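You operate a simulated robot arm through the tools that you are given. There is no shell and no other tool. Be economical: measure what you need, move in short steps, check, and stop when the job is done.

Carry out the task below with a simulated two-armed robot. There is one attempt and no reset: what you move stays moved.

JOB
Take the brown filter from the blue table and put it on the orange table. Take the green wheel chock from the blue table and leave it in the green hopper. Put the pot that says "1 mm" from the teal table on the grey tile. Any order will do. Set down upright: brown filter, wheel chock, pot.

The check looks at the end state, three seconds after you hand in, the way a careful person would. Anything else that was tipped, shoved, dropped, spilled or broken makes it a failure.

ROBOT AND FRAMES
Two 7-joint arms with fingered hands on one trunk, on a base that drives. Base frame: it is fixed to the floor where the robot stands at the start and does not move with it; the origin is under the middle of the robot, x ahead of it, y to its left, z up; the surface under the hand at the start is at about z = 726. Lengths are in mm, angles in rad, forces in N, time in s.
The left shoulder is at the start at [163, 187, 926], the right one opposite. With the tool pointing down near the work surface each hand reaches from about 100 to 900 mm from the robot's upright axis, wherever it stands, measured 20 degrees to its own side. Places, roughly: green hopper [1600, 4700, 700]; grey tile [1000, -1250, 750]; orange table [-1300, 300, 700]. Payload 3.6 kg a hand.
The tool frame of a hand sits at the grasp point between the pads (the TCP): z along the fingers, y along the line on which they close. The tips reach 26 mm beyond it. The gripper opens to 88 mm. The gripper's body begins 30 mm behind the TCP. The gripper is a hand of 3 fingers: y runs from the thumb to the fingers, the wrist lies at [-17, -98, -164] in the tool frame, and closing takes about 1.5 s.
Orientation is told as [roll, pitch, yaw] about the base's x, y, z axes, in that order, counted from this pose: with the fingers straight down and the wrist toward the robot, the tool's x, y and z point along [0, 1, 0], [1, 0, 0] and [0, 0, -1] of the base frame.

CONTROLS
- The arms move only by the tool nudge_tool. It takes "left_motion", "right_motion" or both (then of equal length, played together; a hand with none holds still); each is a list of rows, each a list of 6 numbers: the shift along the tool's x, y, z in mm, then the turn, a rotation vector about the tool's x, y, z in rad. In form: [[dx, dy, dz, wx, wy, wz], ...]. A call has 1 to 12 rows; each row is the pose to reach, as a shift and turn from the pose commanded when the call began, along the tool's axes at that moment. "left_gripper" and "right_gripper" are, for a hand that has rows, the opening, from 0 (shut) to 1 (fully open), set as the call begins (left out, the last holds). A row lasts 0.2 s, in which the tool goes at most 50 mm and 0.15 rad; a call with a longer step from one row to the next is refused whole, and so is a gripper value outside its range. A pose out of reach is approached as far as the arm can. The call stops where the force on the tool passes 40 N (or 10 N more than at its start, if that is more) or the arm is blocked; 0.2 s more then pass. The fingers move at their own pace (about 153 mm/s each) and stop on an object; they squeeze with about 29 N. The grip force told is the motor's: it shows also when the fingers shut on nothing. Time passes only in rows, and 0.2 s behind the last, so rows that repeat a pose let the fingers close. It gives the time, the measured TCP pose, the force on the tool (base axes), the opening and the grip force at its end, in the units of the frame above (readings bear some noise), with the torque about the TCP (base axes, N m) and any sound that the robot's microphone picked up, and new pictures: "show" is both (left out), scene, wrist or none (wrist: the cameras of the hands that moved).
- Cameras (640 x 400 px; columns grow to the right, rows downward): "scene" is now at [290.9, 5, 854.6]; the picture's right is [0.05, -1.00, 0.00], its down [0.03, 0.00, -1.00] and it looks along [1.00, 0.05, 0.03] (base axes); focal length 214 px, centre (320, 200). "left" rides on the left gripper at [-56, -80, -102] in its tool frame; the picture's right is [-0.74, -0.32, 0.60], its down [0.62, -0.67, 0.41] and it looks along [0.27, 0.68, 0.69] (tool axes); focal length 247 px, centre (320, 200). "right" rides on the right gripper at [56, -80, -102] in its tool frame; the picture's right is [-0.73, 0.32, -0.60], its down [-0.62, -0.67, 0.41] and it looks along [-0.27, 0.67, 0.69] (tool axes); focal length 247 px, centre (320, 200). There is no depth. A picture from a camera that has moved, and an enlarged one, comes with that camera's place and axes in the base frame and with its lens.
- lift_body(by): slides the trunk up (or, below 0, down) by that many mm; the arms and the scene camera ride with it, the base frame stays. It gives what a move gives, with no picture.
- base_move(legs): drives the robot by 1 to 6 legs, each [ahead, left, turn to the left] in mm, mm and rad, along the robot's own axes; the way and the turn of a leg run together, so that a leg with both is an arc; at most 1500 mm and 3.142 rad a leg. The arms and the cameras ride along, it lands a little off, and it stops where it bumps. It gives what a move gives, and a new picture of the scene camera.
- move_fingers(fingers, thumb_bend, thumb_turn, hand): sets how far each is bent, from 0 (flat) to 100 (curled in); at 30 the hand is open as for a grip, at 70 the pads meet at the TCP. One left out holds its place. A second passes; each finger stops where it meets its share of the squeeze, and holds until it gets a number again. A gripper value or a shape takes the hand back. It gives what a move gives, with no picture; readings hold the bend of each and the force on the fingers (four entries, about 0 where the hand has none), thumb and palm. thumb_turn goes from beside the hand (0) to across from the fingers (100), as for a grip.
- grasp_type(shape, hand): the hand has 3 fingers and takes this shape, open, in about a second: jaw (thumb against the fingers, like two jaws); tri (thumb and two fingers); tip (a fingertip pinch); poke (one finger out to press); point (the index stretched); flat (the hand flat); cup (the hand cupped); fist (a fist). The gripper value then closes the fingers along that shape, each until it touches; the sizes above hold for jaw. It gives what a move gives, with no picture.
- head_to(pan, tilt): turns the head with the scene camera to pan (to the left, within 1.047 rad either way) and tilt (down, from -0.506 to 1.204), counted from straight ahead of the robot. It gives what a move gives, and a new picture of the scene camera.
- inspect(camera, box): a new picture of the part [left, top, right, bottom] of that camera's present view, enlarged. No time passes.
- job_done(): hands the job in; it is judged then, once.

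Work in short steps. Places have to be worked out from the pictures, the camera data and where the tool is seen: move nearer, look again, correct. Check each grasp and each placing, and mend what went wrong. You have 165 turns and 260 pictures in all, those below and enlarged ones among them. Open the grippers and draw the arms clear of the work before you hand the job in, unless the task says otherwise; then end with one line.

The tools are called after "Emit:" as a command line: name --argument value ..., lists and objects as JSON in quotes. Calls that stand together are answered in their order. nudge_tool: Moves the arms, as the interface text tells. Its arguments: {"type":"object","properties":{"left_motion":{"type":"array"},"left_gripper":{"type":"number"},"right_motion":{"type":"array"},"right_gripper":{"type":"number"},"show":{"type":"string","enum":["both","scene","wrist","none"]}},"required":[]} The other tools are called the same way: lift_body (by) slides the trunk up or down; grasp_type (shape, hand) gives the hand a shape; move_fingers (fingers, thumb_bend, thumb_turn, hand) moves the fingers one by one; base_move (legs) drives the base; head_to (pan, tilt) turns the head that bears the scene camera; inspect (camera, box) takes an enlarged picture of a part of a camera's view; job_done () hands the job in.

At the start:

```text
clock: 0.0
left_position: [439.9, 240.9, 1052.3]
left_orientation: [0.0, 0.002, 0.0]
left_ft_force: [0.2, -0.3, 0.6]
left_moment: [0.03, 0.01, 0.05]
left_finger_gap: 87.6
left_gripper_force: 0.0
left_shape: jaw
left_bend: [30.0, 30.0, 98.0]
left_finger forces: [0.1, 0.0, 0.0, 0.0, 0.0, 0.0]
right_position: [554.6, -136.6, 1054.0]
right_orientation: [0.0, -0.001, 0.0]
right_ft_force: [-0.7, -0.4, 0.6]
right_moment: [0.01, -0.03, 0.02]
right_finger_gap: 87.5
right_gripper_force: 0.2
right_shape: jaw
right_bend: [30.0, 30.0, 98.0]
right_finger forces: [0.0, 0.0, 0.0, 0.0, 0.1, 0.1]
trunk travel left (down, up): [-75.0, 682.0]
robot x, y, heading: [3.0, -3.6, 0.002]
head pan, tilt: [0.049, -0.031]
```

scene: 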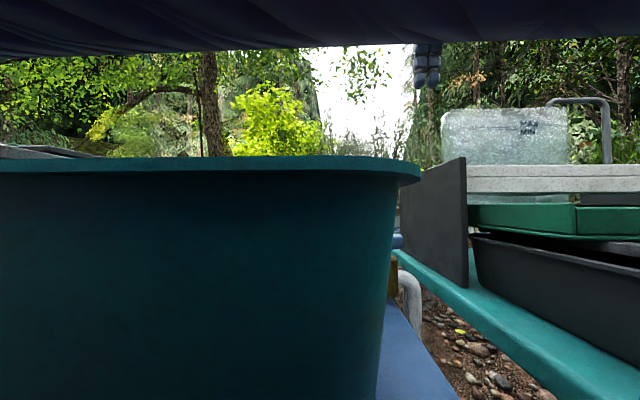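
right: 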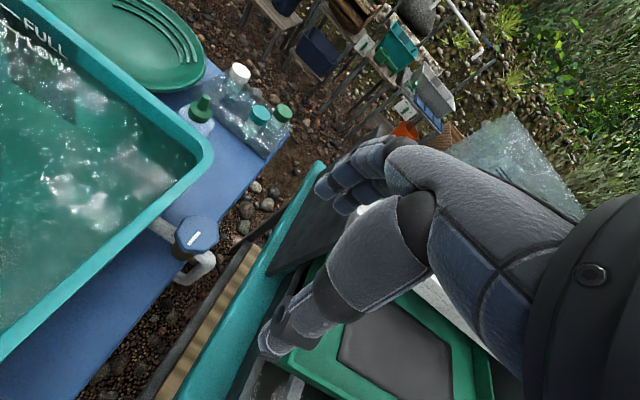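
left: 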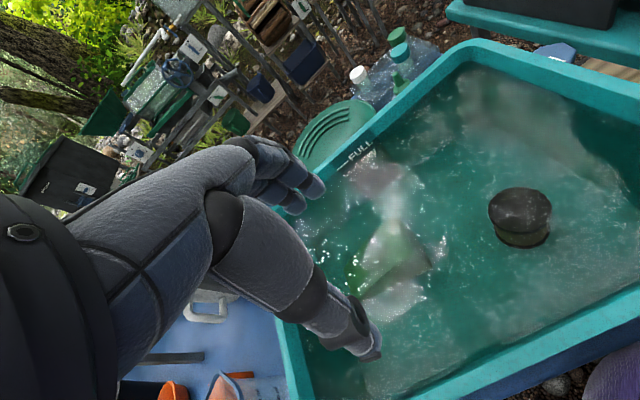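

The left camera shows a tub of water on the blue table with a dark, brownish round thing in it. I'll raise the trunk to get a better view, then look down.

Emit:
lift_body --by 400

Emit:
head_to --pan 0 --tilt 0.7

Emit:
head_to --pan -1.0 --tilt 0.5

Emit:
head_to --pan 1.0 --tilt 0.5

```text
clock: 3.8
left_position: [440.0, 241.7, 1451.8]
left_orientation: [0.001, 0.0, 0.001]
left_ft_force: [-0.2, 0.0, 0.4]
left_moment: [-0.01, 0.0, 0.02]
left_finger_gap: 87.7
left_gripper_force: 0.1
left_shape: jaw
left_bend: [30.0, 30.0, 98.0]
left_finger forces: [0.1, 0.0, 0.0, 0.0, 0.0, 0.0]
right_position: [555.7, -135.7, 1455.0]
right_orientation: [0.001, 0.001, 0.0]
right_ft_force: [-0.6, 0.0, 0.8]
right_moment: [0.0, -0.01, -0.01]
right_finger_gap: 87.7
right_gripper_force: 0.1
right_shape: jaw
right_bend: [30.0, 30.0, 98.0]
right_finger forces: [0.0, 0.1, 0.1, 0.0, 0.0, 0.1]
trunk travel left (down, up): [-475.0, 282.0]
robot x, y, heading: [0.6, -0.9, 0.006]
head pan, tilt: [0.049, -0.031]
```

```text
clock: 4.9
left_position: [440.3, 242.2, 1452.4]
left_orientation: [0.001, 0.001, 0.0]
left_ft_force: [-0.7, -0.3, 0.1]
left_moment: [-0.01, 0.03, 0.04]
left_finger_gap: 87.6
left_gripper_force: 0.1
left_shape: jaw
left_bend: [30.0, 30.0, 98.0]
left_finger forces: [0.0, 0.1, 0.1, 0.0, 0.1, 0.0]
right_position: [554.5, -134.5, 1454.6]
right_orientation: [-0.001, 0.0, -0.002]
right_ft_force: [-0.4, 0.6, 0.1]
right_moment: [0.01, 0.03, -0.02]
right_finger_gap: 87.8
right_gripper_force: 0.1
right_shape: jaw
right_bend: [30.0, 30.0, 98.0]
right_finger forces: [0.1, 0.0, 0.0, 0.1, 0.0, 0.0]
trunk travel left (down, up): [-475.0, 282.0]
robot x, y, heading: [-0.2, -0.1, 0.002]
head pan, tilt: [0.0, 0.7]
camera scene: at [221.9, 0.6, 1220.7], right [0.0, -1.0, 0.0], down [-0.64, 0.0, -0.77], along [0.77, 0.0, -0.64], focal length 214 px, centre (320, 200)
```

scene: 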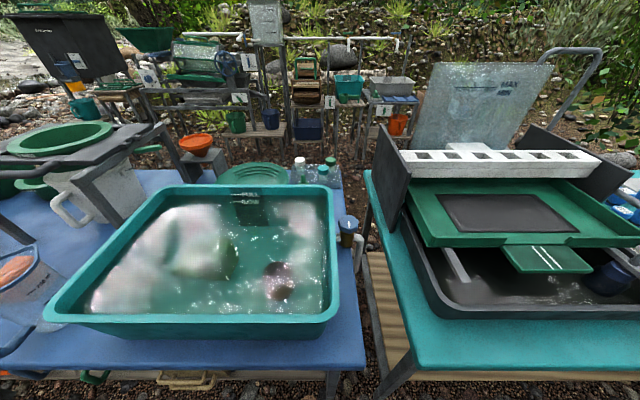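

```text
clock: 6.2
left_position: [440.1, 240.8, 1452.6]
left_orientation: [0.0, 0.001, 0.0]
left_ft_force: [-0.7, -0.4, -0.1]
left_moment: [0.0, 0.0, -0.01]
left_finger_gap: 87.7
left_gripper_force: 0.0
left_shape: jaw
left_bend: [30.0, 30.0, 98.0]
left_finger forces: [0.1, 0.0, 0.0, 0.0, 0.0, 0.1]
right_position: [553.5, -135.5, 1455.8]
right_orientation: [0.0, 0.0, 0.0]
right_ft_force: [0.0, -0.3, 0.2]
right_moment: [-0.02, 0.01, -0.02]
right_finger_gap: 87.6
right_gripper_force: 0.1
right_shape: jaw
right_bend: [30.0, 30.0, 98.0]
right_finger forces: [0.0, 0.0, 0.1, 0.1, 0.1, 0.0]
trunk travel left (down, up): [-475.0, 282.0]
robot x, y, heading: [-1.6, 0.1, -0.004]
head pan, tilt: [-1.0, 0.499]
camera scene: at [186.1, -75.9, 1238.3], right [-0.84, -0.54, 0.0], down [-0.26, 0.4, -0.88], along [0.47, -0.74, -0.48], focal length 214 px, centre (320, 200)
```

scene: 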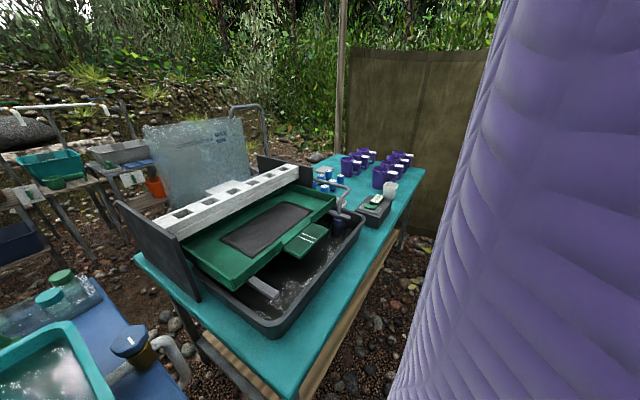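

```text
clock: 8.1
left_position: [440.1, 240.7, 1452.5]
left_orientation: [0.0, 0.0, 0.001]
left_ft_force: [0.0, 0.0, 0.1]
left_moment: [-0.01, -0.01, -0.02]
left_finger_gap: 87.8
left_gripper_force: 0.1
left_shape: jaw
left_bend: [30.0, 30.0, 98.0]
left_finger forces: [0.1, 0.0, 0.1, 0.1, 0.0, 0.1]
right_position: [555.2, -135.3, 1455.4]
right_orientation: [0.001, 0.0, 0.002]
right_ft_force: [0.1, -0.8, -0.1]
right_moment: [0.04, 0.01, 0.03]
right_finger_gap: 87.9
right_gripper_force: 0.0
right_shape: jaw
right_bend: [30.0, 30.0, 98.0]
right_finger forces: [0.0, 0.1, 0.1, 0.0, 0.1, 0.1]
trunk travel left (down, up): [-475.0, 282.0]
robot x, y, heading: [1.3, 3.0, -0.001]
head pan, tilt: [1.0, 0.499]
camera scene: at [186.1, 77.2, 1238.3], right [0.84, -0.54, 0.0], down [-0.26, -0.4, -0.88], along [0.47, 0.74, -0.48], focal length 214 px, centre (320, 200)
```

scene: 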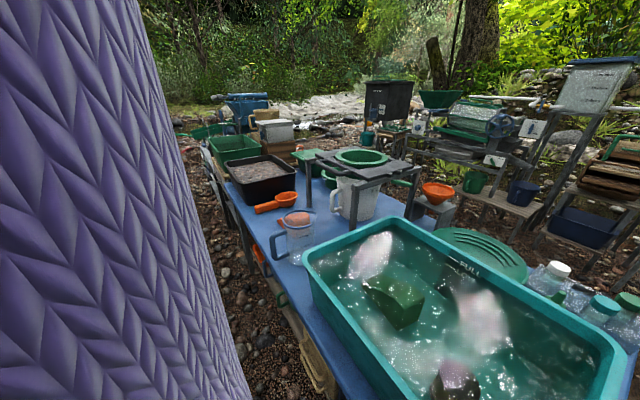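

Both the green wedge and a dark cylinder look to be in the tub, and there is also a brown item with a blue cap beside it. I'll look closer at these.

Emit:
head_to --pan 0.3 --tilt 0.9

Emit:
inspect --camera "scene" --box '[200, 60, 520, 260]'

Emit:
inspect --camera "right" --box '[0, 0, 320, 300]'

Emit:
inspect --camera "left" --box '[200, 50, 640, 400]'

```text
clock: 9.2
left_position: [440.0, 241.5, 1452.6]
left_orientation: [0.0, 0.001, 0.0]
left_ft_force: [0.0, 0.1, -0.4]
left_moment: [0.02, -0.02, -0.01]
left_finger_gap: 87.5
left_gripper_force: 0.0
left_shape: jaw
left_bend: [30.0, 30.0, 98.0]
left_finger forces: [0.1, 0.1, 0.1, 0.0, 0.1, 0.1]
right_position: [554.2, -135.3, 1454.8]
right_orientation: [0.001, 0.001, 0.0]
right_ft_force: [0.0, 0.6, -0.1]
right_moment: [-0.01, -0.02, 0.01]
right_finger_gap: 87.8
right_gripper_force: 0.0
right_shape: jaw
right_bend: [30.0, 30.0, 98.0]
right_finger forces: [0.0, 0.0, 0.0, 0.0, 0.0, 0.0]
trunk travel left (down, up): [-475.0, 282.0]
robot x, y, heading: [-1.6, 0.3, -0.001]
head pan, tilt: [0.3, 0.901]
camera scene: at [209.0, 23.0, 1204.5], right [0.3, -0.95, 0.0], down [-0.75, -0.23, -0.62], along [0.59, 0.18, -0.78], focal length 214 px, centre (320, 200)
```

scene: 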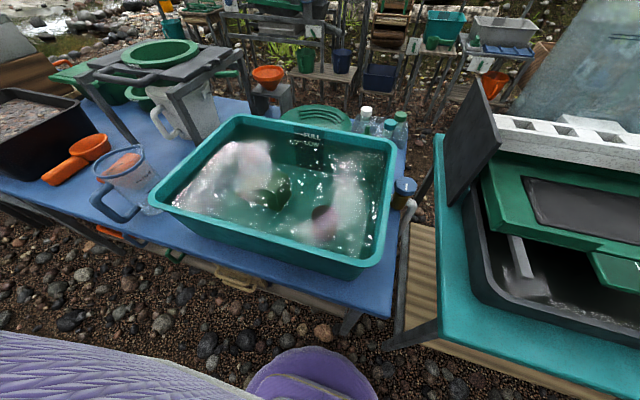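

```text
2.00 times, centred on (360, 160) of scene
camera zoom: at [209.0, 23.0, 1204.5], right [0.3, -0.95, 0.0], down [-0.75, -0.23, -0.62], along [0.59, 0.18, -0.78], focal length 429 px, centre (240, 280)
```

zoom: 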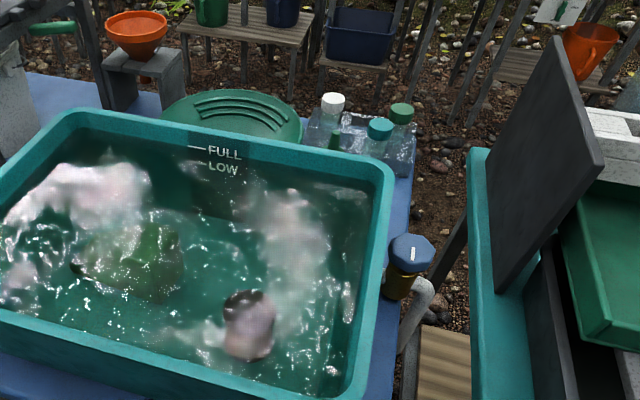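

```text
1.33 times, centred on (160, 150) of right
camera zoom: at [476.0, -79.2, 1557.1], right [0.32, -0.73, 0.6], down [-0.67, -0.62, -0.41], along [0.67, -0.27, -0.69], focal length 329 px, centre (533, 267)
```

zoom: 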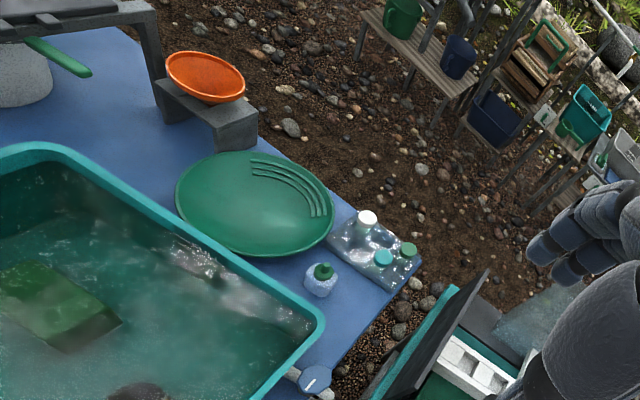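

```text
1.14 times, centred on (420, 225) of left
camera zoom: at [361.0, 185.5, 1554.9], right [-0.32, -0.74, -0.6], down [-0.67, 0.62, -0.41], along [0.67, 0.27, -0.69], focal length 282 px, centre (206, 171)
```

zoom: 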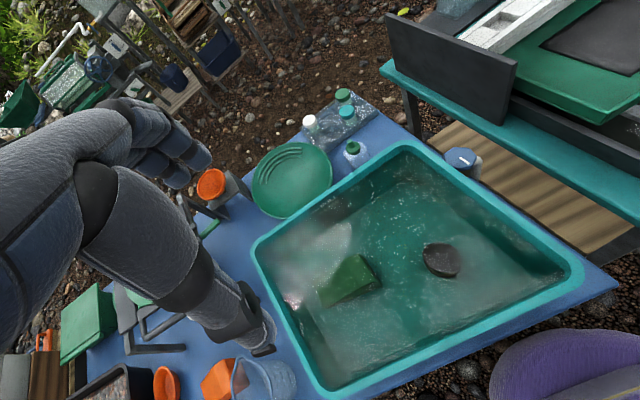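

The filter sits at about (475, 95) and the chock at about (530, 276), both under water in the tub, whose rim is near z≈870. I'll bring the left hand over the filter for a closer look and move the right hand aside.

Emit:
nudge_tool --left_motion '[[-20, 5, 40, 0, 0, 0], [-40, 10, 80, 0, 0, 0], [-60, 15, 120, 0, 0, 0], [-80, 20, 160, 0, 0, 0], [-100, 20, 200, 0, 0, 0], [-110, 20, 240, 0, 0, 0], [-110, 20, 280, 0, 0, 0], [-110, 20, 320, 0, 0, 0], [-110, 20, 340, 0, 0, 0]]' --right_motion '[[-25, 0, 0, 0, 0, 0], [-50, 0, 0, 0, 0, 0], [-75, 0, 0, 0, 0, 0], [-100, 0, 0, 0, 0, 0], [-125, 0, 0, 0, 0, 0], [-150, 0, 0, 0, 0, 0], [-150, -40, 0, 0, 0, 0], [-150, -80, 0, 0, 0, 0], [-150, -100, 0, 0, 0, 0]]' --show "wrist"

Emit:
head_to --pan 0.2 --tilt 1.1

```text
clock: 11.2
left_position: [459.6, 130.6, 1109.0]
left_orientation: [-0.001, 0.0, 0.002]
left_ft_force: [-0.1, -0.7, -0.1]
left_moment: [0.0, -0.01, -0.01]
left_finger_gap: 87.6
left_gripper_force: 0.0
left_shape: jaw
left_bend: [30.0, 30.0, 98.0]
left_finger forces: [0.0, 0.0, 0.1, 0.0, 0.0, 0.0]
right_position: [452.3, -285.1, 1459.0]
right_orientation: [0.0, -0.001, 0.001]
right_ft_force: [0.1, 0.5, 0.6]
right_moment: [-0.02, 0.02, -0.01]
right_finger_gap: 88.1
right_gripper_force: 0.0
right_shape: jaw
right_bend: [30.0, 30.0, 98.0]
right_finger forces: [0.0, 0.0, 0.0, 0.1, 0.1, 0.0]
trunk travel left (down, up): [-475.0, 282.0]
robot x, y, heading: [-2.2, 1.1, -0.004]
head pan, tilt: [0.3, 0.901]
camera right: at [373.8, -228.7, 1560.2], right [0.32, -0.73, 0.6], down [-0.67, -0.62, -0.41], along [0.67, -0.27, -0.69], focal length 247 px, centre (320, 200)
camera left: at [380.4, 73.4, 1211.3], right [-0.32, -0.73, -0.6], down [-0.67, 0.62, -0.41], along [0.68, 0.27, -0.69], focal length 247 px, centre (320, 200)
```

right: 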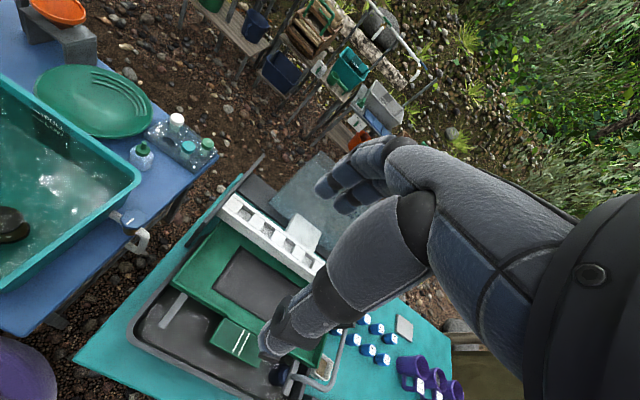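
left: 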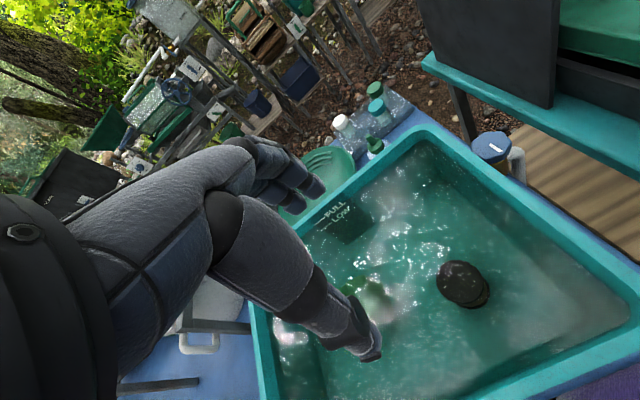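

```text
clock: 11.9
left_position: [460.2, 130.2, 1107.6]
left_orientation: [0.001, 0.002, 0.0]
left_ft_force: [0.5, 0.1, 1.4]
left_moment: [0.0, -0.02, 0.01]
left_finger_gap: 87.8
left_gripper_force: 0.1
left_shape: jaw
left_bend: [30.0, 30.0, 98.0]
left_finger forces: [0.0, 0.1, 0.0, 0.1, 0.0, 0.0]
right_position: [452.8, -284.6, 1457.9]
right_orientation: [0.0, 0.0, 0.0]
right_ft_force: [0.3, -0.1, -0.1]
right_moment: [0.0, -0.01, 0.0]
right_finger_gap: 87.7
right_gripper_force: 0.0
right_shape: jaw
right_bend: [30.0, 30.0, 98.0]
right_finger forces: [0.1, 0.0, 0.0, 0.0, 0.1, 0.1]
trunk travel left (down, up): [-475.0, 282.0]
robot x, y, heading: [-0.4, 2.4, -0.004]
head pan, tilt: [0.201, 1.1]
camera scene: at [198.8, 13.2, 1190.6], right [0.2, -0.98, 0.0], down [-0.87, -0.18, -0.45], along [0.45, 0.09, -0.89], focal length 214 px, centre (320, 200)
```

scene: 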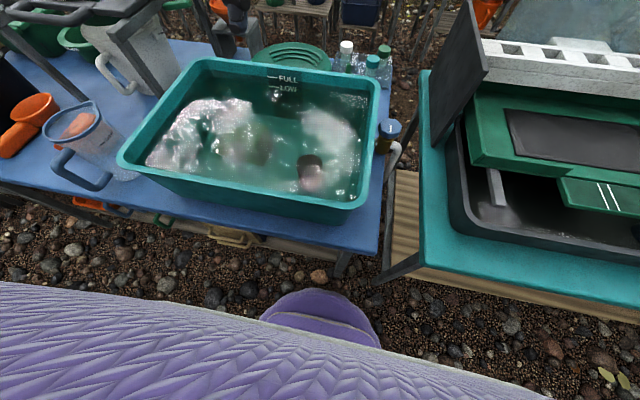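

The filter's dark top is at about (479, 90). I'll zoom in on it and the chock.

Emit:
inspect --camera "left" --box '[400, 220, 540, 340]'

Emit:
inspect --camera "scene" --box '[120, 60, 400, 230]'

Emit:
inspect --camera "right" --box '[240, 300, 480, 400]'

```text
3.33 times, centred on (470, 280) of left
camera zoom: at [380.9, 73.4, 1211.6], right [-0.32, -0.74, -0.6], down [-0.67, 0.62, -0.41], along [0.67, 0.27, -0.69], focal length 823 px, centre (-180, -67)
```

zoom: 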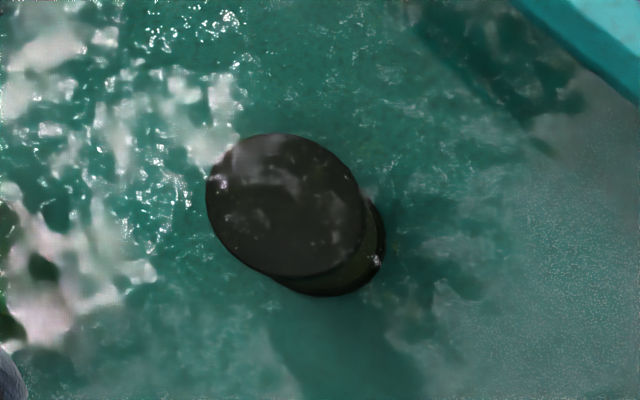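

```text
2.29 times, centred on (260, 145) of scene
camera zoom: at [198.8, 13.2, 1190.6], right [0.2, -0.98, 0.0], down [-0.87, -0.18, -0.45], along [0.45, 0.09, -0.89], focal length 490 px, centre (457, 326)
```

zoom: 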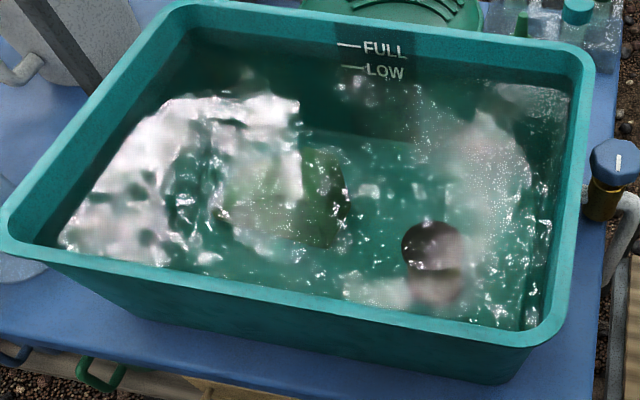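

```text
2.67 times, centred on (360, 350) of right
camera zoom: at [374.9, -228.7, 1560.2], right [0.32, -0.73, 0.6], down [-0.67, -0.62, -0.41], along [0.67, -0.27, -0.69], focal length 659 px, centre (213, -200)
```

zoom: 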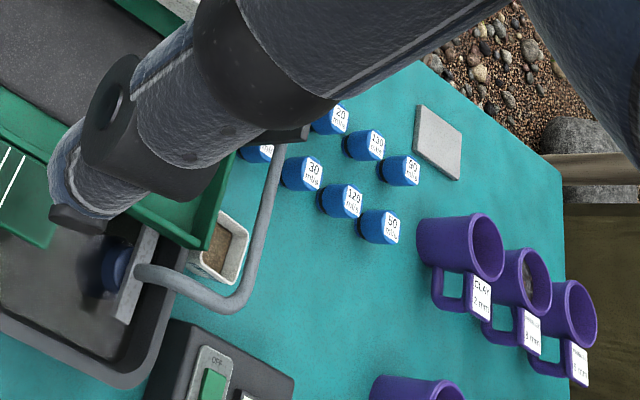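

I want to rule out other brown "filters" on the blue table before committing, so I'll look left.

Emit:
head_to --pan 1.0 --tilt 0.5

Emit:
inspect --camera "scene" --box '[180, 80, 440, 280]'

```text
clock: 13.1
left_position: [459.1, 129.1, 1108.7]
left_orientation: [-0.001, 0.002, 0.001]
left_ft_force: [0.6, -0.4, 0.9]
left_moment: [0.0, -0.01, 0.01]
left_finger_gap: 87.6
left_gripper_force: 0.0
left_shape: jaw
left_bend: [30.0, 30.0, 98.0]
left_finger forces: [0.0, 0.0, 0.1, 0.0, 0.0, 0.1]
right_position: [454.2, -284.5, 1458.5]
right_orientation: [0.001, 0.0, -0.001]
right_ft_force: [0.3, 0.3, -0.4]
right_moment: [-0.01, 0.02, 0.01]
right_finger_gap: 88.0
right_gripper_force: 0.0
right_shape: jaw
right_bend: [30.0, 30.0, 98.0]
right_finger forces: [0.0, 0.1, 0.0, 0.0, 0.1, 0.0]
trunk travel left (down, up): [-475.0, 282.0]
robot x, y, heading: [0.6, 0.1, -0.002]
head pan, tilt: [1.0, 0.499]
camera scene: at [186.1, 77.1, 1238.3], right [0.84, -0.54, 0.0], down [-0.26, -0.4, -0.88], along [0.47, 0.74, -0.48], focal length 214 px, centre (320, 200)
```

scene: 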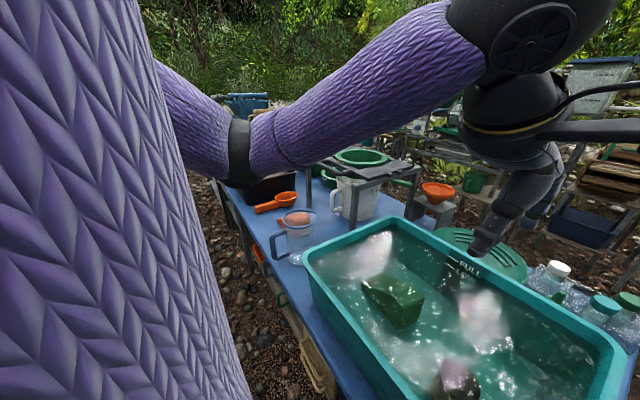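

```text
2.00 times, centred on (310, 180) of scene
camera zoom: at [186.1, 77.1, 1238.3], right [0.84, -0.54, 0.0], down [-0.26, -0.4, -0.88], along [0.47, 0.74, -0.48], focal length 429 px, centre (340, 240)
```

zoom: 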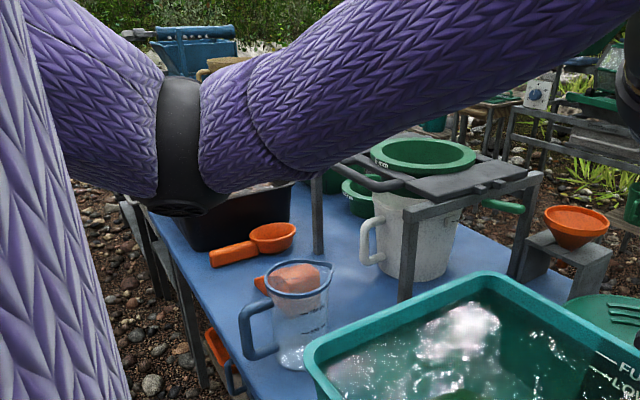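

No other brown item is on the table, so the submerged cylinder is the filter, about (473, 92) and some 65 mm wide. I'll move over it and lower to z≈905.

Emit:
nudge_tool --left_motion '[[-20, 7, 30, 0, 0, 0], [-38, 14, 60, 0, 0, 0], [-38, 14, 95, 0, 0, 0], [-38, 14, 130, 0, 0, 0], [-38, 14, 165, 0, 0, 0], [-38, 14, 200, 0, 0, 0], [-38, 14, 200, 0, 0, 0]]' --show "wrist"

Emit:
inspect --camera "left" --box '[300, 180, 620, 380]'

Emit:
head_to --pan 0.2 --tilt 0.8

```text
clock: 14.7
left_position: [473.7, 91.0, 910.4]
left_orientation: [0.0, -0.001, 0.002]
left_ft_force: [-0.3, 0.9, 0.6]
left_moment: [0.01, 0.03, 0.02]
left_finger_gap: 87.5
left_gripper_force: 0.1
left_shape: jaw
left_bend: [30.0, 30.0, 98.0]
left_finger forces: [0.1, 0.0, 0.1, 0.0, 0.0, 0.0]
right_position: [454.5, -284.2, 1458.5]
right_orientation: [0.001, -0.001, 0.002]
right_ft_force: [-0.2, -0.2, -0.4]
right_moment: [-0.01, -0.04, 0.01]
right_finger_gap: 87.8
right_gripper_force: 0.0
right_shape: jaw
right_bend: [30.0, 30.0, 98.0]
right_finger forces: [0.1, 0.1, 0.0, 0.0, 0.1, 0.0]
trunk travel left (down, up): [-475.0, 282.0]
robot x, y, heading: [2.8, 0.8, 0.003]
head pan, tilt: [1.0, 0.499]
camera left: at [394.4, 35.8, 1013.1], right [-0.32, -0.74, -0.6], down [-0.67, 0.62, -0.41], along [0.67, 0.27, -0.69], focal length 247 px, centre (320, 200)
```

left: 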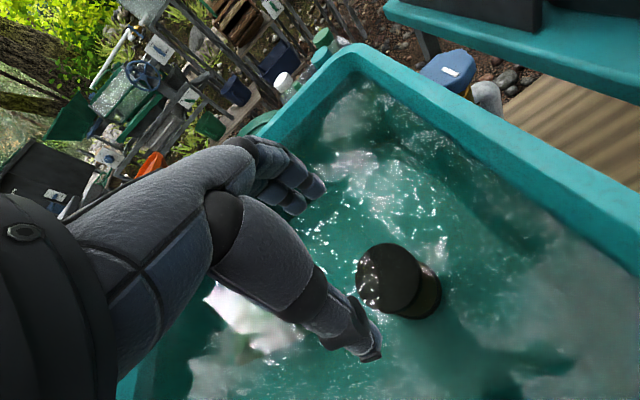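

```text
2.00 times, centred on (460, 280) of left
camera zoom: at [394.4, 35.8, 1013.1], right [-0.32, -0.74, -0.6], down [-0.67, 0.62, -0.41], along [0.67, 0.27, -0.69], focal length 494 px, centre (40, 40)
```

zoom: 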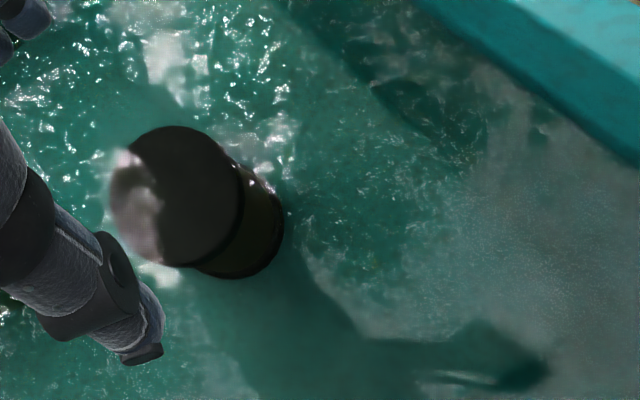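

```text
clock: 15.8
left_position: [474.3, 90.4, 911.9]
left_orientation: [0.0, 0.001, -0.001]
left_ft_force: [0.5, -0.1, 0.2]
left_moment: [0.01, 0.03, 0.02]
left_finger_gap: 87.9
left_gripper_force: 0.1
left_shape: jaw
left_bend: [30.0, 30.0, 98.0]
left_finger forces: [0.0, 0.1, 0.1, 0.0, 0.0, 0.0]
right_position: [453.2, -283.4, 1458.3]
right_orientation: [0.0, 0.0, 0.0]
right_ft_force: [0.3, -0.1, 1.3]
right_moment: [-0.03, 0.02, 0.01]
right_finger_gap: 87.7
right_gripper_force: 0.1
right_shape: jaw
right_bend: [30.0, 30.0, 98.0]
right_finger forces: [0.1, 0.0, 0.1, 0.0, 0.1, 0.1]
trunk travel left (down, up): [-475.0, 282.0]
robot x, y, heading: [-1.4, 3.0, -0.003]
head pan, tilt: [0.201, 0.799]
camera scene: at [215.9, 16.7, 1212.4], right [0.2, -0.98, 0.0], down [-0.7, -0.14, -0.7], along [0.68, 0.14, -0.72], focal length 214 px, centre (320, 200)
```

scene: 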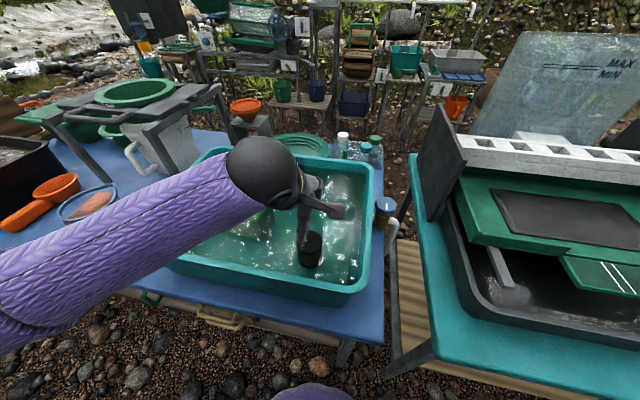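

The refraction-corrected filter centre is about (472, 91), right under the TCP. I'll descend into the water to z≈782 in small rows.

Emit:
nudge_tool --left_motion '[[0, 0, 20, 0, 0, 0], [0, -1, 40, 0, 0, 0], [0, -1, 55, 0, 0, 0], [0, -1, 70, 0, 0, 0], [0, -1, 85, 0, 0, 0], [0, -1, 100, 0, 0, 0], [0, -1, 100, 0, 0, 0]]' --show "both"

Emit:
inspect --camera "left" --box '[200, 150, 520, 400]'

```text
clock: 17.4
left_position: [471.6, 94.4, 812.5]
left_orientation: [0.001, 0.002, -0.001]
left_ft_force: [-0.2, 0.5, 0.2]
left_moment: [-0.01, 0.0, -0.01]
left_finger_gap: 87.7
left_gripper_force: 0.1
left_shape: jaw
left_bend: [30.0, 30.0, 98.0]
left_finger forces: [0.0, 0.1, 0.0, 0.1, 0.0, 0.0]
right_position: [453.3, -283.6, 1458.8]
right_orientation: [-0.001, 0.001, 0.001]
right_ft_force: [0.5, -0.4, 0.1]
right_moment: [0.02, 0.01, 0.0]
right_finger_gap: 87.6
right_gripper_force: 0.0
right_shape: jaw
right_bend: [30.0, 30.0, 98.0]
right_finger forces: [0.1, 0.0, 0.1, 0.1, 0.1, 0.0]
trunk travel left (down, up): [-475.0, 282.0]
robot x, y, heading: [-4.0, -0.3, -0.004]
head pan, tilt: [0.201, 0.799]
camera scene: at [215.9, 16.7, 1212.4], right [0.2, -0.98, 0.0], down [-0.7, -0.14, -0.7], along [0.68, 0.14, -0.72], focal length 214 px, centre (320, 200)
camera left: at [392.9, 38.0, 914.8], right [-0.32, -0.74, -0.6], down [-0.67, 0.62, -0.41], along [0.67, 0.27, -0.69], focal length 247 px, centre (320, 200)
```

scene: 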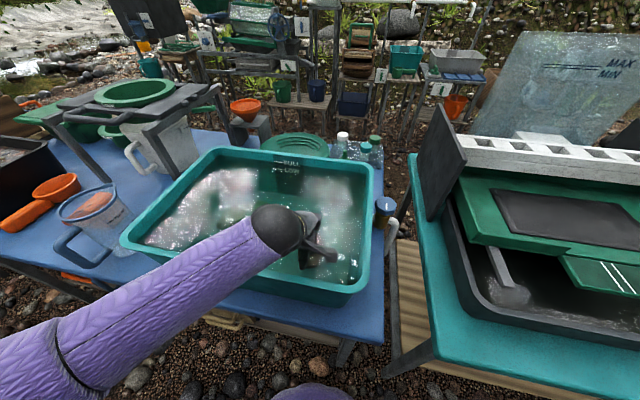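
left: 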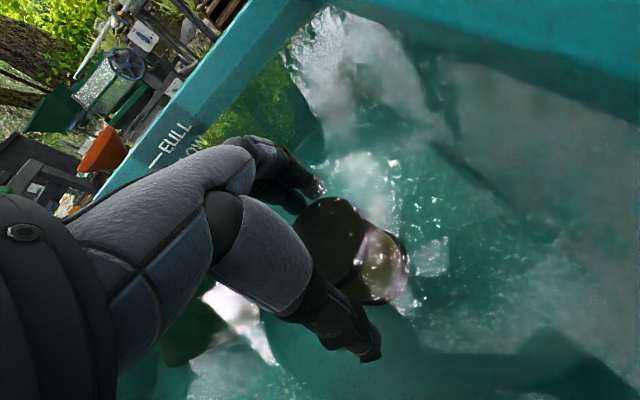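

```text
1.60 times, centred on (360, 275) of left
camera zoom: at [392.9, 38.0, 914.8], right [-0.32, -0.74, -0.6], down [-0.67, 0.62, -0.41], along [0.67, 0.27, -0.69], focal length 395 px, centre (256, 80)
```

zoom: 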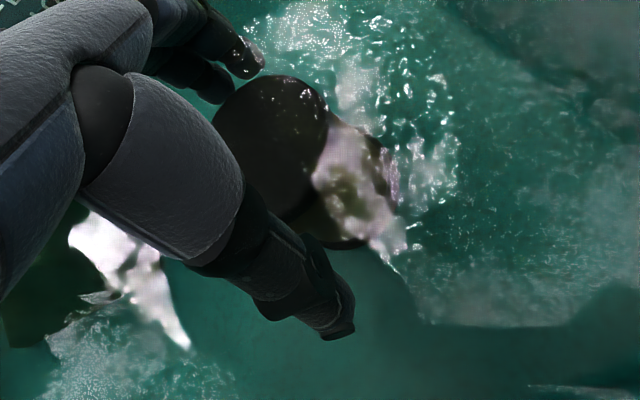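

Triangulating over the three views puts the filter top lower and slightly farther, around (479, 94, ~758). I'll shift +6 in x and go down further, carefully.

Emit:
nudge_tool --left_motion '[[0, 7, 0, 0, 0, 0], [0, 7, 8, 0, 0, 0], [0, 7, 16, 0, 0, 0], [0, 7, 24, 0, 0, 0], [0, 7, 32, 0, 0, 0], [0, 7, 32, 0, 0, 0]]' --show "wrist"

Emit:
inspect --camera "left" --box '[200, 150, 520, 400]'

```text
clock: 18.8
left_position: [478.5, 93.1, 778.8]
left_orientation: [0.001, 0.0, 0.001]
left_ft_force: [-0.7, 0.2, 0.5]
left_moment: [0.01, -0.03, 0.02]
left_finger_gap: 87.8
left_gripper_force: 0.1
left_shape: jaw
left_bend: [30.0, 30.0, 98.0]
left_finger forces: [0.0, 0.0, 0.0, 0.0, 0.0, 0.0]
right_position: [454.1, -284.4, 1458.8]
right_orientation: [0.0, -0.002, 0.001]
right_ft_force: [-0.3, -0.2, -0.3]
right_moment: [0.0, 0.04, -0.01]
right_finger_gap: 88.0
right_gripper_force: 0.0
right_shape: jaw
right_bend: [30.0, 30.0, 98.0]
right_finger forces: [0.0, 0.0, 0.0, 0.0, 0.0, 0.1]
trunk travel left (down, up): [-475.0, 282.0]
robot x, y, heading: [0.6, -3.6, 0.007]
head pan, tilt: [0.201, 0.799]
camera left: at [400.3, 37.3, 882.1], right [-0.32, -0.73, -0.6], down [-0.67, 0.62, -0.41], along [0.67, 0.27, -0.69], focal length 247 px, centre (320, 200)
```

left: 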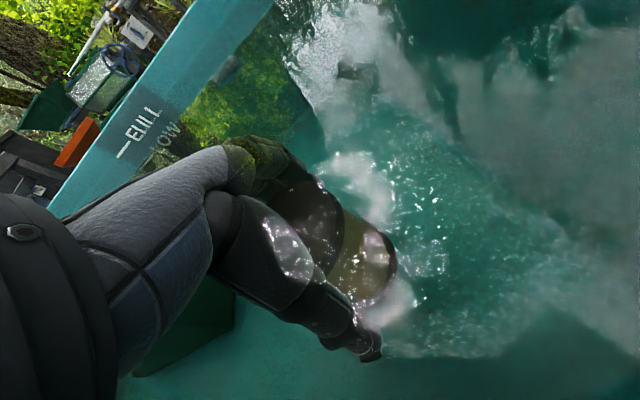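

```text
1.60 times, centred on (360, 275) of left
camera zoom: at [400.3, 37.3, 882.1], right [-0.32, -0.73, -0.6], down [-0.67, 0.62, -0.41], along [0.67, 0.27, -0.69], focal length 395 px, centre (256, 80)
```

zoom: 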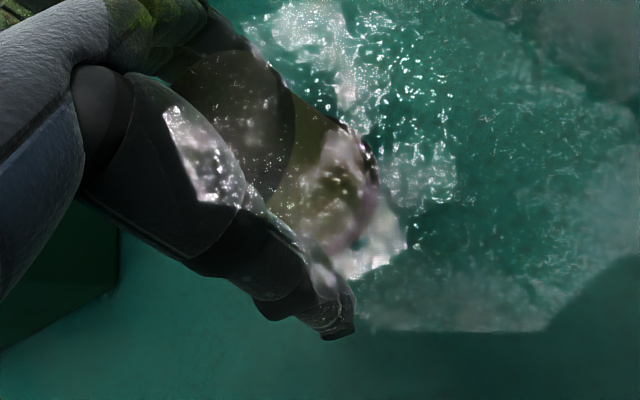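

The filter (dark lid, olive-brown body) sits between the thumb and fingers, with the tips near its base. I'll close here and let the fingers settle.

Emit:
nudge_tool --left_motion '[[0, 0, 5, 0, 0, 0], [0, 0, 5, 0, 0, 0], [0, 0, 5, 0, 0, 0], [0, 0, 5, 0, 0, 0], [0, 0, 5, 0, 0, 0], [0, 0, 5, 0, 0, 0], [0, 0, 5, 0, 0, 0], [0, 0, 5, 0, 0, 0], [0, 0, 5, 0, 0, 0]]' --left_gripper 0 --show "wrist"

```text
clock: 20.8
left_position: [480.3, 93.2, 776.5]
left_orientation: [0.001, -0.002, 0.002]
left_ft_force: [2.9, 1.2, 13.5]
left_moment: [0.02, -0.11, -0.06]
left_finger_gap: 50.7
left_gripper_force: 29.6
left_shape: jaw
left_bend: [41.0, 62.0, 99.0]
left_finger forces: [6.0, 24.2, 0.0, 0.0, 28.4, 0.0]
right_position: [451.9, -285.8, 1458.9]
right_orientation: [-0.001, 0.0, 0.001]
right_ft_force: [0.1, 0.1, 0.9]
right_moment: [0.01, -0.02, 0.02]
right_finger_gap: 87.8
right_gripper_force: 0.0
right_shape: jaw
right_bend: [30.0, 30.0, 98.0]
right_finger forces: [0.0, 0.0, 0.0, 0.0, 0.0, 0.0]
trunk travel left (down, up): [-475.0, 282.0]
robot x, y, heading: [0.9, 3.8, -0.002]
head pan, tilt: [0.201, 0.799]
camera left: at [400.7, 36.7, 878.0], right [-0.32, -0.74, -0.6], down [-0.66, 0.62, -0.41], along [0.68, 0.27, -0.69], focal length 247 px, centre (320, 200)
```

left: 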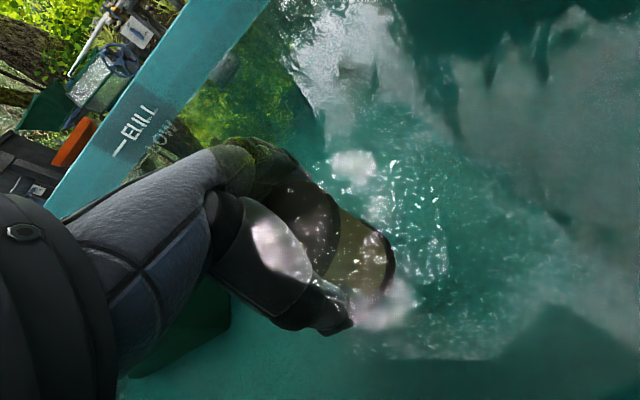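

The two fingers bend unequally (41 vs 62), so the filter sits off-centre, toward −y by the picture, and there's some upward contact. I'll open, shift −y 10 mm, rise 6 mm and regrasp.

Emit:
nudge_tool --left_motion '[[0, 0, 0, 0, 0, 0], [0, 0, -3, 0, 0, 0], [0, 0, -6, 0, 0, 0], [0, 0, -6, 0, 0, 0], [0, 0, -6, 0, 0, 0], [-5, 0, -6, 0, 0, 0], [-10, 0, -6, 0, 0, 0], [-10, 0, -6, 0, 0, 0]]' --left_gripper 1 --show "none"

Emit:
nudge_tool --left_motion '[[0, 0, 0, 0, 0, 0], [0, 0, 0, 0, 0, 0], [0, 0, 0, 0, 0, 0], [0, 0, 0, 0, 0, 0], [0, 0, 0, 0, 0, 0], [0, 0, 0, 0, 0, 0], [0, 0, 0, 0, 0, 0], [0, 0, 0, 0, 0, 0]]' --left_gripper 0 --show "wrist"

```text
clock: 22.6
left_position: [480.2, 83.3, 782.1]
left_orientation: [0.0, 0.002, 0.001]
left_ft_force: [-0.5, 0.4, 0.4]
left_moment: [0.02, 0.01, 0.0]
left_finger_gap: 87.8
left_gripper_force: 0.0
left_shape: jaw
left_bend: [30.0, 30.0, 98.0]
left_finger forces: [0.0, 0.1, 0.1, 0.0, 0.0, 0.0]
right_position: [451.8, -283.9, 1458.2]
right_orientation: [0.0, -0.001, -0.001]
right_ft_force: [-0.4, 0.0, -0.1]
right_moment: [-0.01, 0.02, 0.03]
right_finger_gap: 87.6
right_gripper_force: 0.0
right_shape: jaw
right_bend: [30.0, 30.0, 98.0]
right_finger forces: [0.1, 0.1, 0.1, 0.0, 0.0, 0.0]
trunk travel left (down, up): [-475.0, 282.0]
robot x, y, heading: [0.1, -1.3, -0.001]
head pan, tilt: [0.201, 0.799]
```

```text
clock: 24.4
left_position: [482.1, 82.2, 783.4]
left_orientation: [-0.001, -0.002, 0.001]
left_ft_force: [3.3, -2.1, 8.6]
left_moment: [0.1, -0.33, -0.13]
left_finger_gap: 42.7
left_gripper_force: 28.8
left_shape: jaw
left_bend: [52.0, 56.0, 97.0]
left_finger forces: [0.1, 35.9, 0.1, 0.0, 31.4, 0.0]
right_position: [454.0, -286.0, 1457.8]
right_orientation: [0.002, 0.0, 0.002]
right_ft_force: [0.9, -0.3, 0.5]
right_moment: [-0.01, 0.04, 0.04]
right_finger_gap: 87.8
right_gripper_force: 0.1
right_shape: jaw
right_bend: [30.0, 30.0, 98.0]
right_finger forces: [0.1, 0.0, 0.0, 0.0, 0.0, 0.0]
trunk travel left (down, up): [-475.0, 282.0]
robot x, y, heading: [-3.0, 2.1, -0.002]
head pan, tilt: [0.201, 0.799]
camera left: at [402.0, 26.3, 885.1], right [-0.32, -0.74, -0.6], down [-0.67, 0.62, -0.41], along [0.68, 0.27, -0.69], focal length 247 px, centre (320, 200)
```

left: 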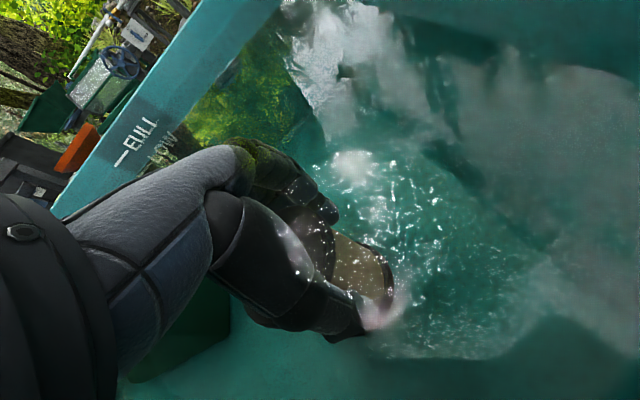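

The fingers are nearly even now (52/56). I'll try a slow lift and see whether the filter comes.

Emit:
nudge_tool --left_motion '[[0, 0, -6, 0, 0, 0], [0, 0, -12, 0, 0, 0], [0, 0, -20, 0, 0, 0], [0, 0, -30, 0, 0, 0], [0, 0, -40, 0, 0, 0], [0, 0, -50, 0, 0, 0], [0, 0, -50, 0, 0, 0]]' --show "wrist"

```text
clock: 26.0
left_position: [480.2, 82.4, 832.1]
left_orientation: [0.0, 0.001, 0.002]
left_ft_force: [-0.9, -0.4, -1.3]
left_moment: [-0.02, 0.05, 0.01]
left_finger_gap: 41.5
left_gripper_force: 29.5
left_shape: jaw
left_bend: [52.0, 56.0, 96.0]
left_finger forces: [0.1, 31.0, 0.0, 0.0, 30.2, 0.0]
right_position: [454.0, -284.3, 1458.2]
right_orientation: [0.001, 0.001, 0.001]
right_ft_force: [-0.4, 0.3, -0.5]
right_moment: [-0.01, 0.0, -0.01]
right_finger_gap: 87.3
right_gripper_force: 0.1
right_shape: jaw
right_bend: [30.0, 30.0, 98.0]
right_finger forces: [0.1, 0.0, 0.1, 0.1, 0.1, 0.0]
trunk travel left (down, up): [-475.0, 282.0]
robot x, y, heading: [-0.0, -0.4, 0.0]
head pan, tilt: [0.201, 0.799]
camera left: at [401.4, 26.5, 934.3], right [-0.32, -0.74, -0.6], down [-0.67, 0.62, -0.41], along [0.67, 0.27, -0.69], focal length 247 px, centre (320, 200)
```

left: 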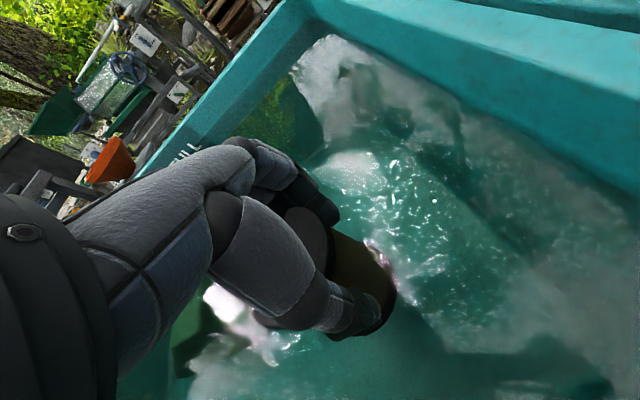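

The filter comes up with the hand. I'll lift it clear of the rim.

Emit:
nudge_tool --left_motion '[[0, 0, -20, 0, 0, 0], [0, 0, -40, 0, 0, 0], [0, 0, -60, 0, 0, 0], [0, 0, -80, 0, 0, 0], [0, 0, -105, 0, 0, 0], [0, 0, -130, 0, 0, 0], [0, 0, -155, 0, 0, 0], [0, 0, -180, 0, 0, 0], [0, 0, -200, 0, 0, 0], [0, 0, -200, 0, 0, 0]]' --show "both"

Emit:
inspect --camera "left" --box '[200, 100, 520, 380]'

```text
clock: 28.4
left_position: [486.3, 136.1, 1016.2]
left_orientation: [0.116, -0.001, 0.033]
left_ft_force: [-0.2, 0.6, -0.6]
left_moment: [0.0, -0.02, 0.03]
left_finger_gap: 41.6
left_gripper_force: 29.2
left_shape: jaw
left_bend: [52.0, 56.0, 96.0]
left_finger forces: [0.1, 30.9, 0.0, 0.1, 30.0, 0.1]
right_position: [453.4, -284.3, 1458.8]
right_orientation: [0.0, 0.001, 0.001]
right_ft_force: [0.7, 0.2, -1.0]
right_moment: [-0.03, 0.0, -0.01]
right_finger_gap: 87.8
right_gripper_force: 0.0
right_shape: jaw
right_bend: [30.0, 30.0, 98.0]
right_finger forces: [0.1, 0.0, 0.0, 0.0, 0.0, 0.0]
trunk travel left (down, up): [-475.0, 282.0]
robot x, y, heading: [3.9, -0.1, 0.004]
head pan, tilt: [0.201, 0.799]
stopped in row 10 (left hand): the arm was blocked; the commanded pose is now the measured one
camera scene: at [216.0, 16.7, 1212.3], right [0.2, -0.98, 0.0], down [-0.7, -0.14, -0.7], along [0.68, 0.14, -0.72], focal length 214 px, centre (320, 200)
camera left: at [409.2, 65.5, 1111.7], right [-0.3, -0.67, -0.68], down [-0.69, 0.64, -0.34], along [0.66, 0.37, -0.65], focal length 247 px, centre (320, 200)
```

scene: 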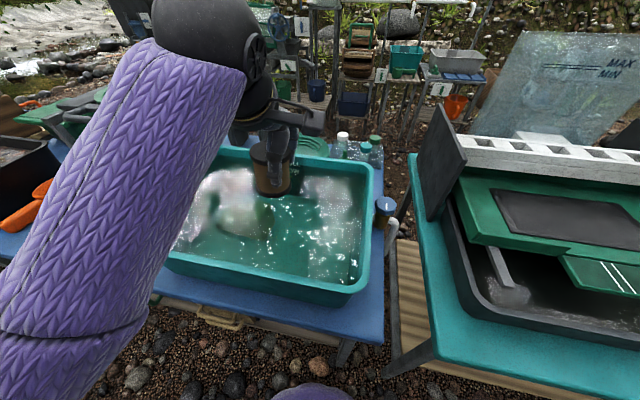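
left: 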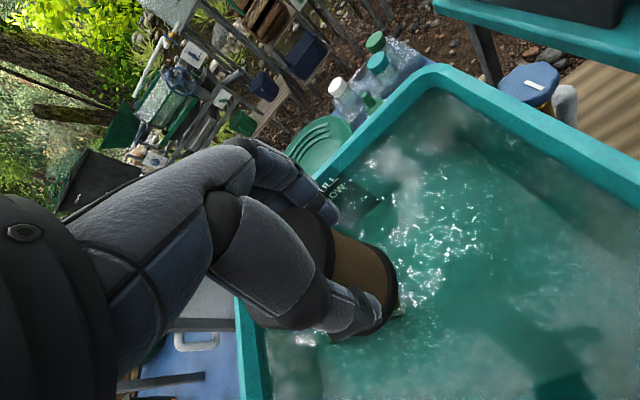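

```text
1.43 times, centred on (360, 240) of left
camera zoom: at [409.2, 65.5, 1111.7], right [-0.3, -0.67, -0.68], down [-0.69, 0.64, -0.34], along [0.66, 0.37, -0.65], focal length 353 px, centre (263, 143)
```

zoom: 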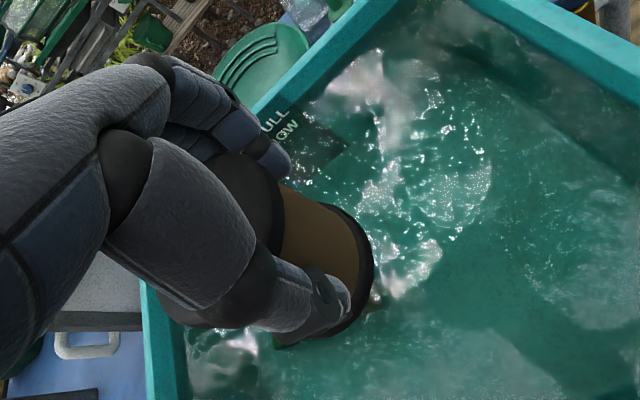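

The filter (dark lid and base, brown body) is firmly held, but the arm hit a limit and tilted. I'll lift with the trunk, then move outward and level the hand.

Emit:
lift_body --by 150

Emit:
nudge_tool --left_motion '[[20, -5, 0, 0, -0.03, 0.01], [40, -10, 0, 0, -0.06, 0.02], [60, -15, 0, 0, -0.09, 0.03], [80, -20, 0, 0, -0.116, 0.033], [100, -25, 0, 0, -0.116, 0.033], [100, -25, 0, 0, -0.116, 0.033]]' --show "wrist"

```text
clock: 30.1
left_position: [487.9, 164.2, 1159.3]
left_orientation: [0.176, -0.003, 0.053]
left_ft_force: [-0.2, 0.1, -0.6]
left_moment: [0.0, -0.01, 0.03]
left_finger_gap: 41.4
left_gripper_force: 29.5
left_shape: jaw
left_bend: [52.0, 56.0, 96.0]
left_finger forces: [0.1, 31.0, 0.0, 0.0, 30.0, 0.1]
right_position: [453.2, -285.4, 1608.4]
right_orientation: [-0.001, 0.002, 0.0]
right_ft_force: [0.0, 0.4, -0.8]
right_moment: [0.02, 0.0, -0.04]
right_finger_gap: 87.7
right_gripper_force: 0.1
right_shape: jaw
right_bend: [30.0, 30.0, 98.0]
right_finger forces: [0.0, 0.0, 0.0, 0.0, 0.0, 0.0]
trunk travel left (down, up): [-625.0, 132.0]
robot x, y, heading: [-2.1, -0.9, 0.001]
head pan, tilt: [0.201, 0.799]
```

```text
clock: 31.5
left_position: [458.4, 233.1, 1176.9]
left_orientation: [-0.005, 0.004, -0.002]
left_ft_force: [-0.1, -1.0, -0.4]
left_moment: [0.04, 0.0, 0.03]
left_finger_gap: 41.6
left_gripper_force: 29.1
left_shape: jaw
left_bend: [52.0, 56.0, 96.0]
left_finger forces: [0.1, 30.8, 0.0, 0.0, 29.8, 0.1]
right_position: [454.0, -284.6, 1607.8]
right_orientation: [0.001, -0.001, 0.002]
right_ft_force: [0.2, -0.2, -0.3]
right_moment: [0.02, -0.02, -0.02]
right_finger_gap: 87.7
right_gripper_force: 0.0
right_shape: jaw
right_bend: [30.0, 30.0, 98.0]
right_finger forces: [0.1, 0.0, 0.1, 0.0, 0.0, 0.0]
trunk travel left (down, up): [-625.0, 132.0]
robot x, y, heading: [-2.1, 2.2, -0.003]
head pan, tilt: [0.201, 0.799]
camera left: at [378.7, 176.8, 1281.1], right [-0.32, -0.74, -0.59], down [-0.67, 0.62, -0.41], along [0.67, 0.26, -0.69], focal length 247 px, centre (320, 200)
```

left: 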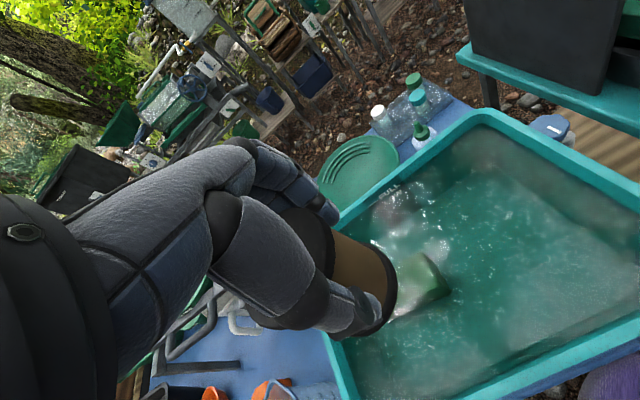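

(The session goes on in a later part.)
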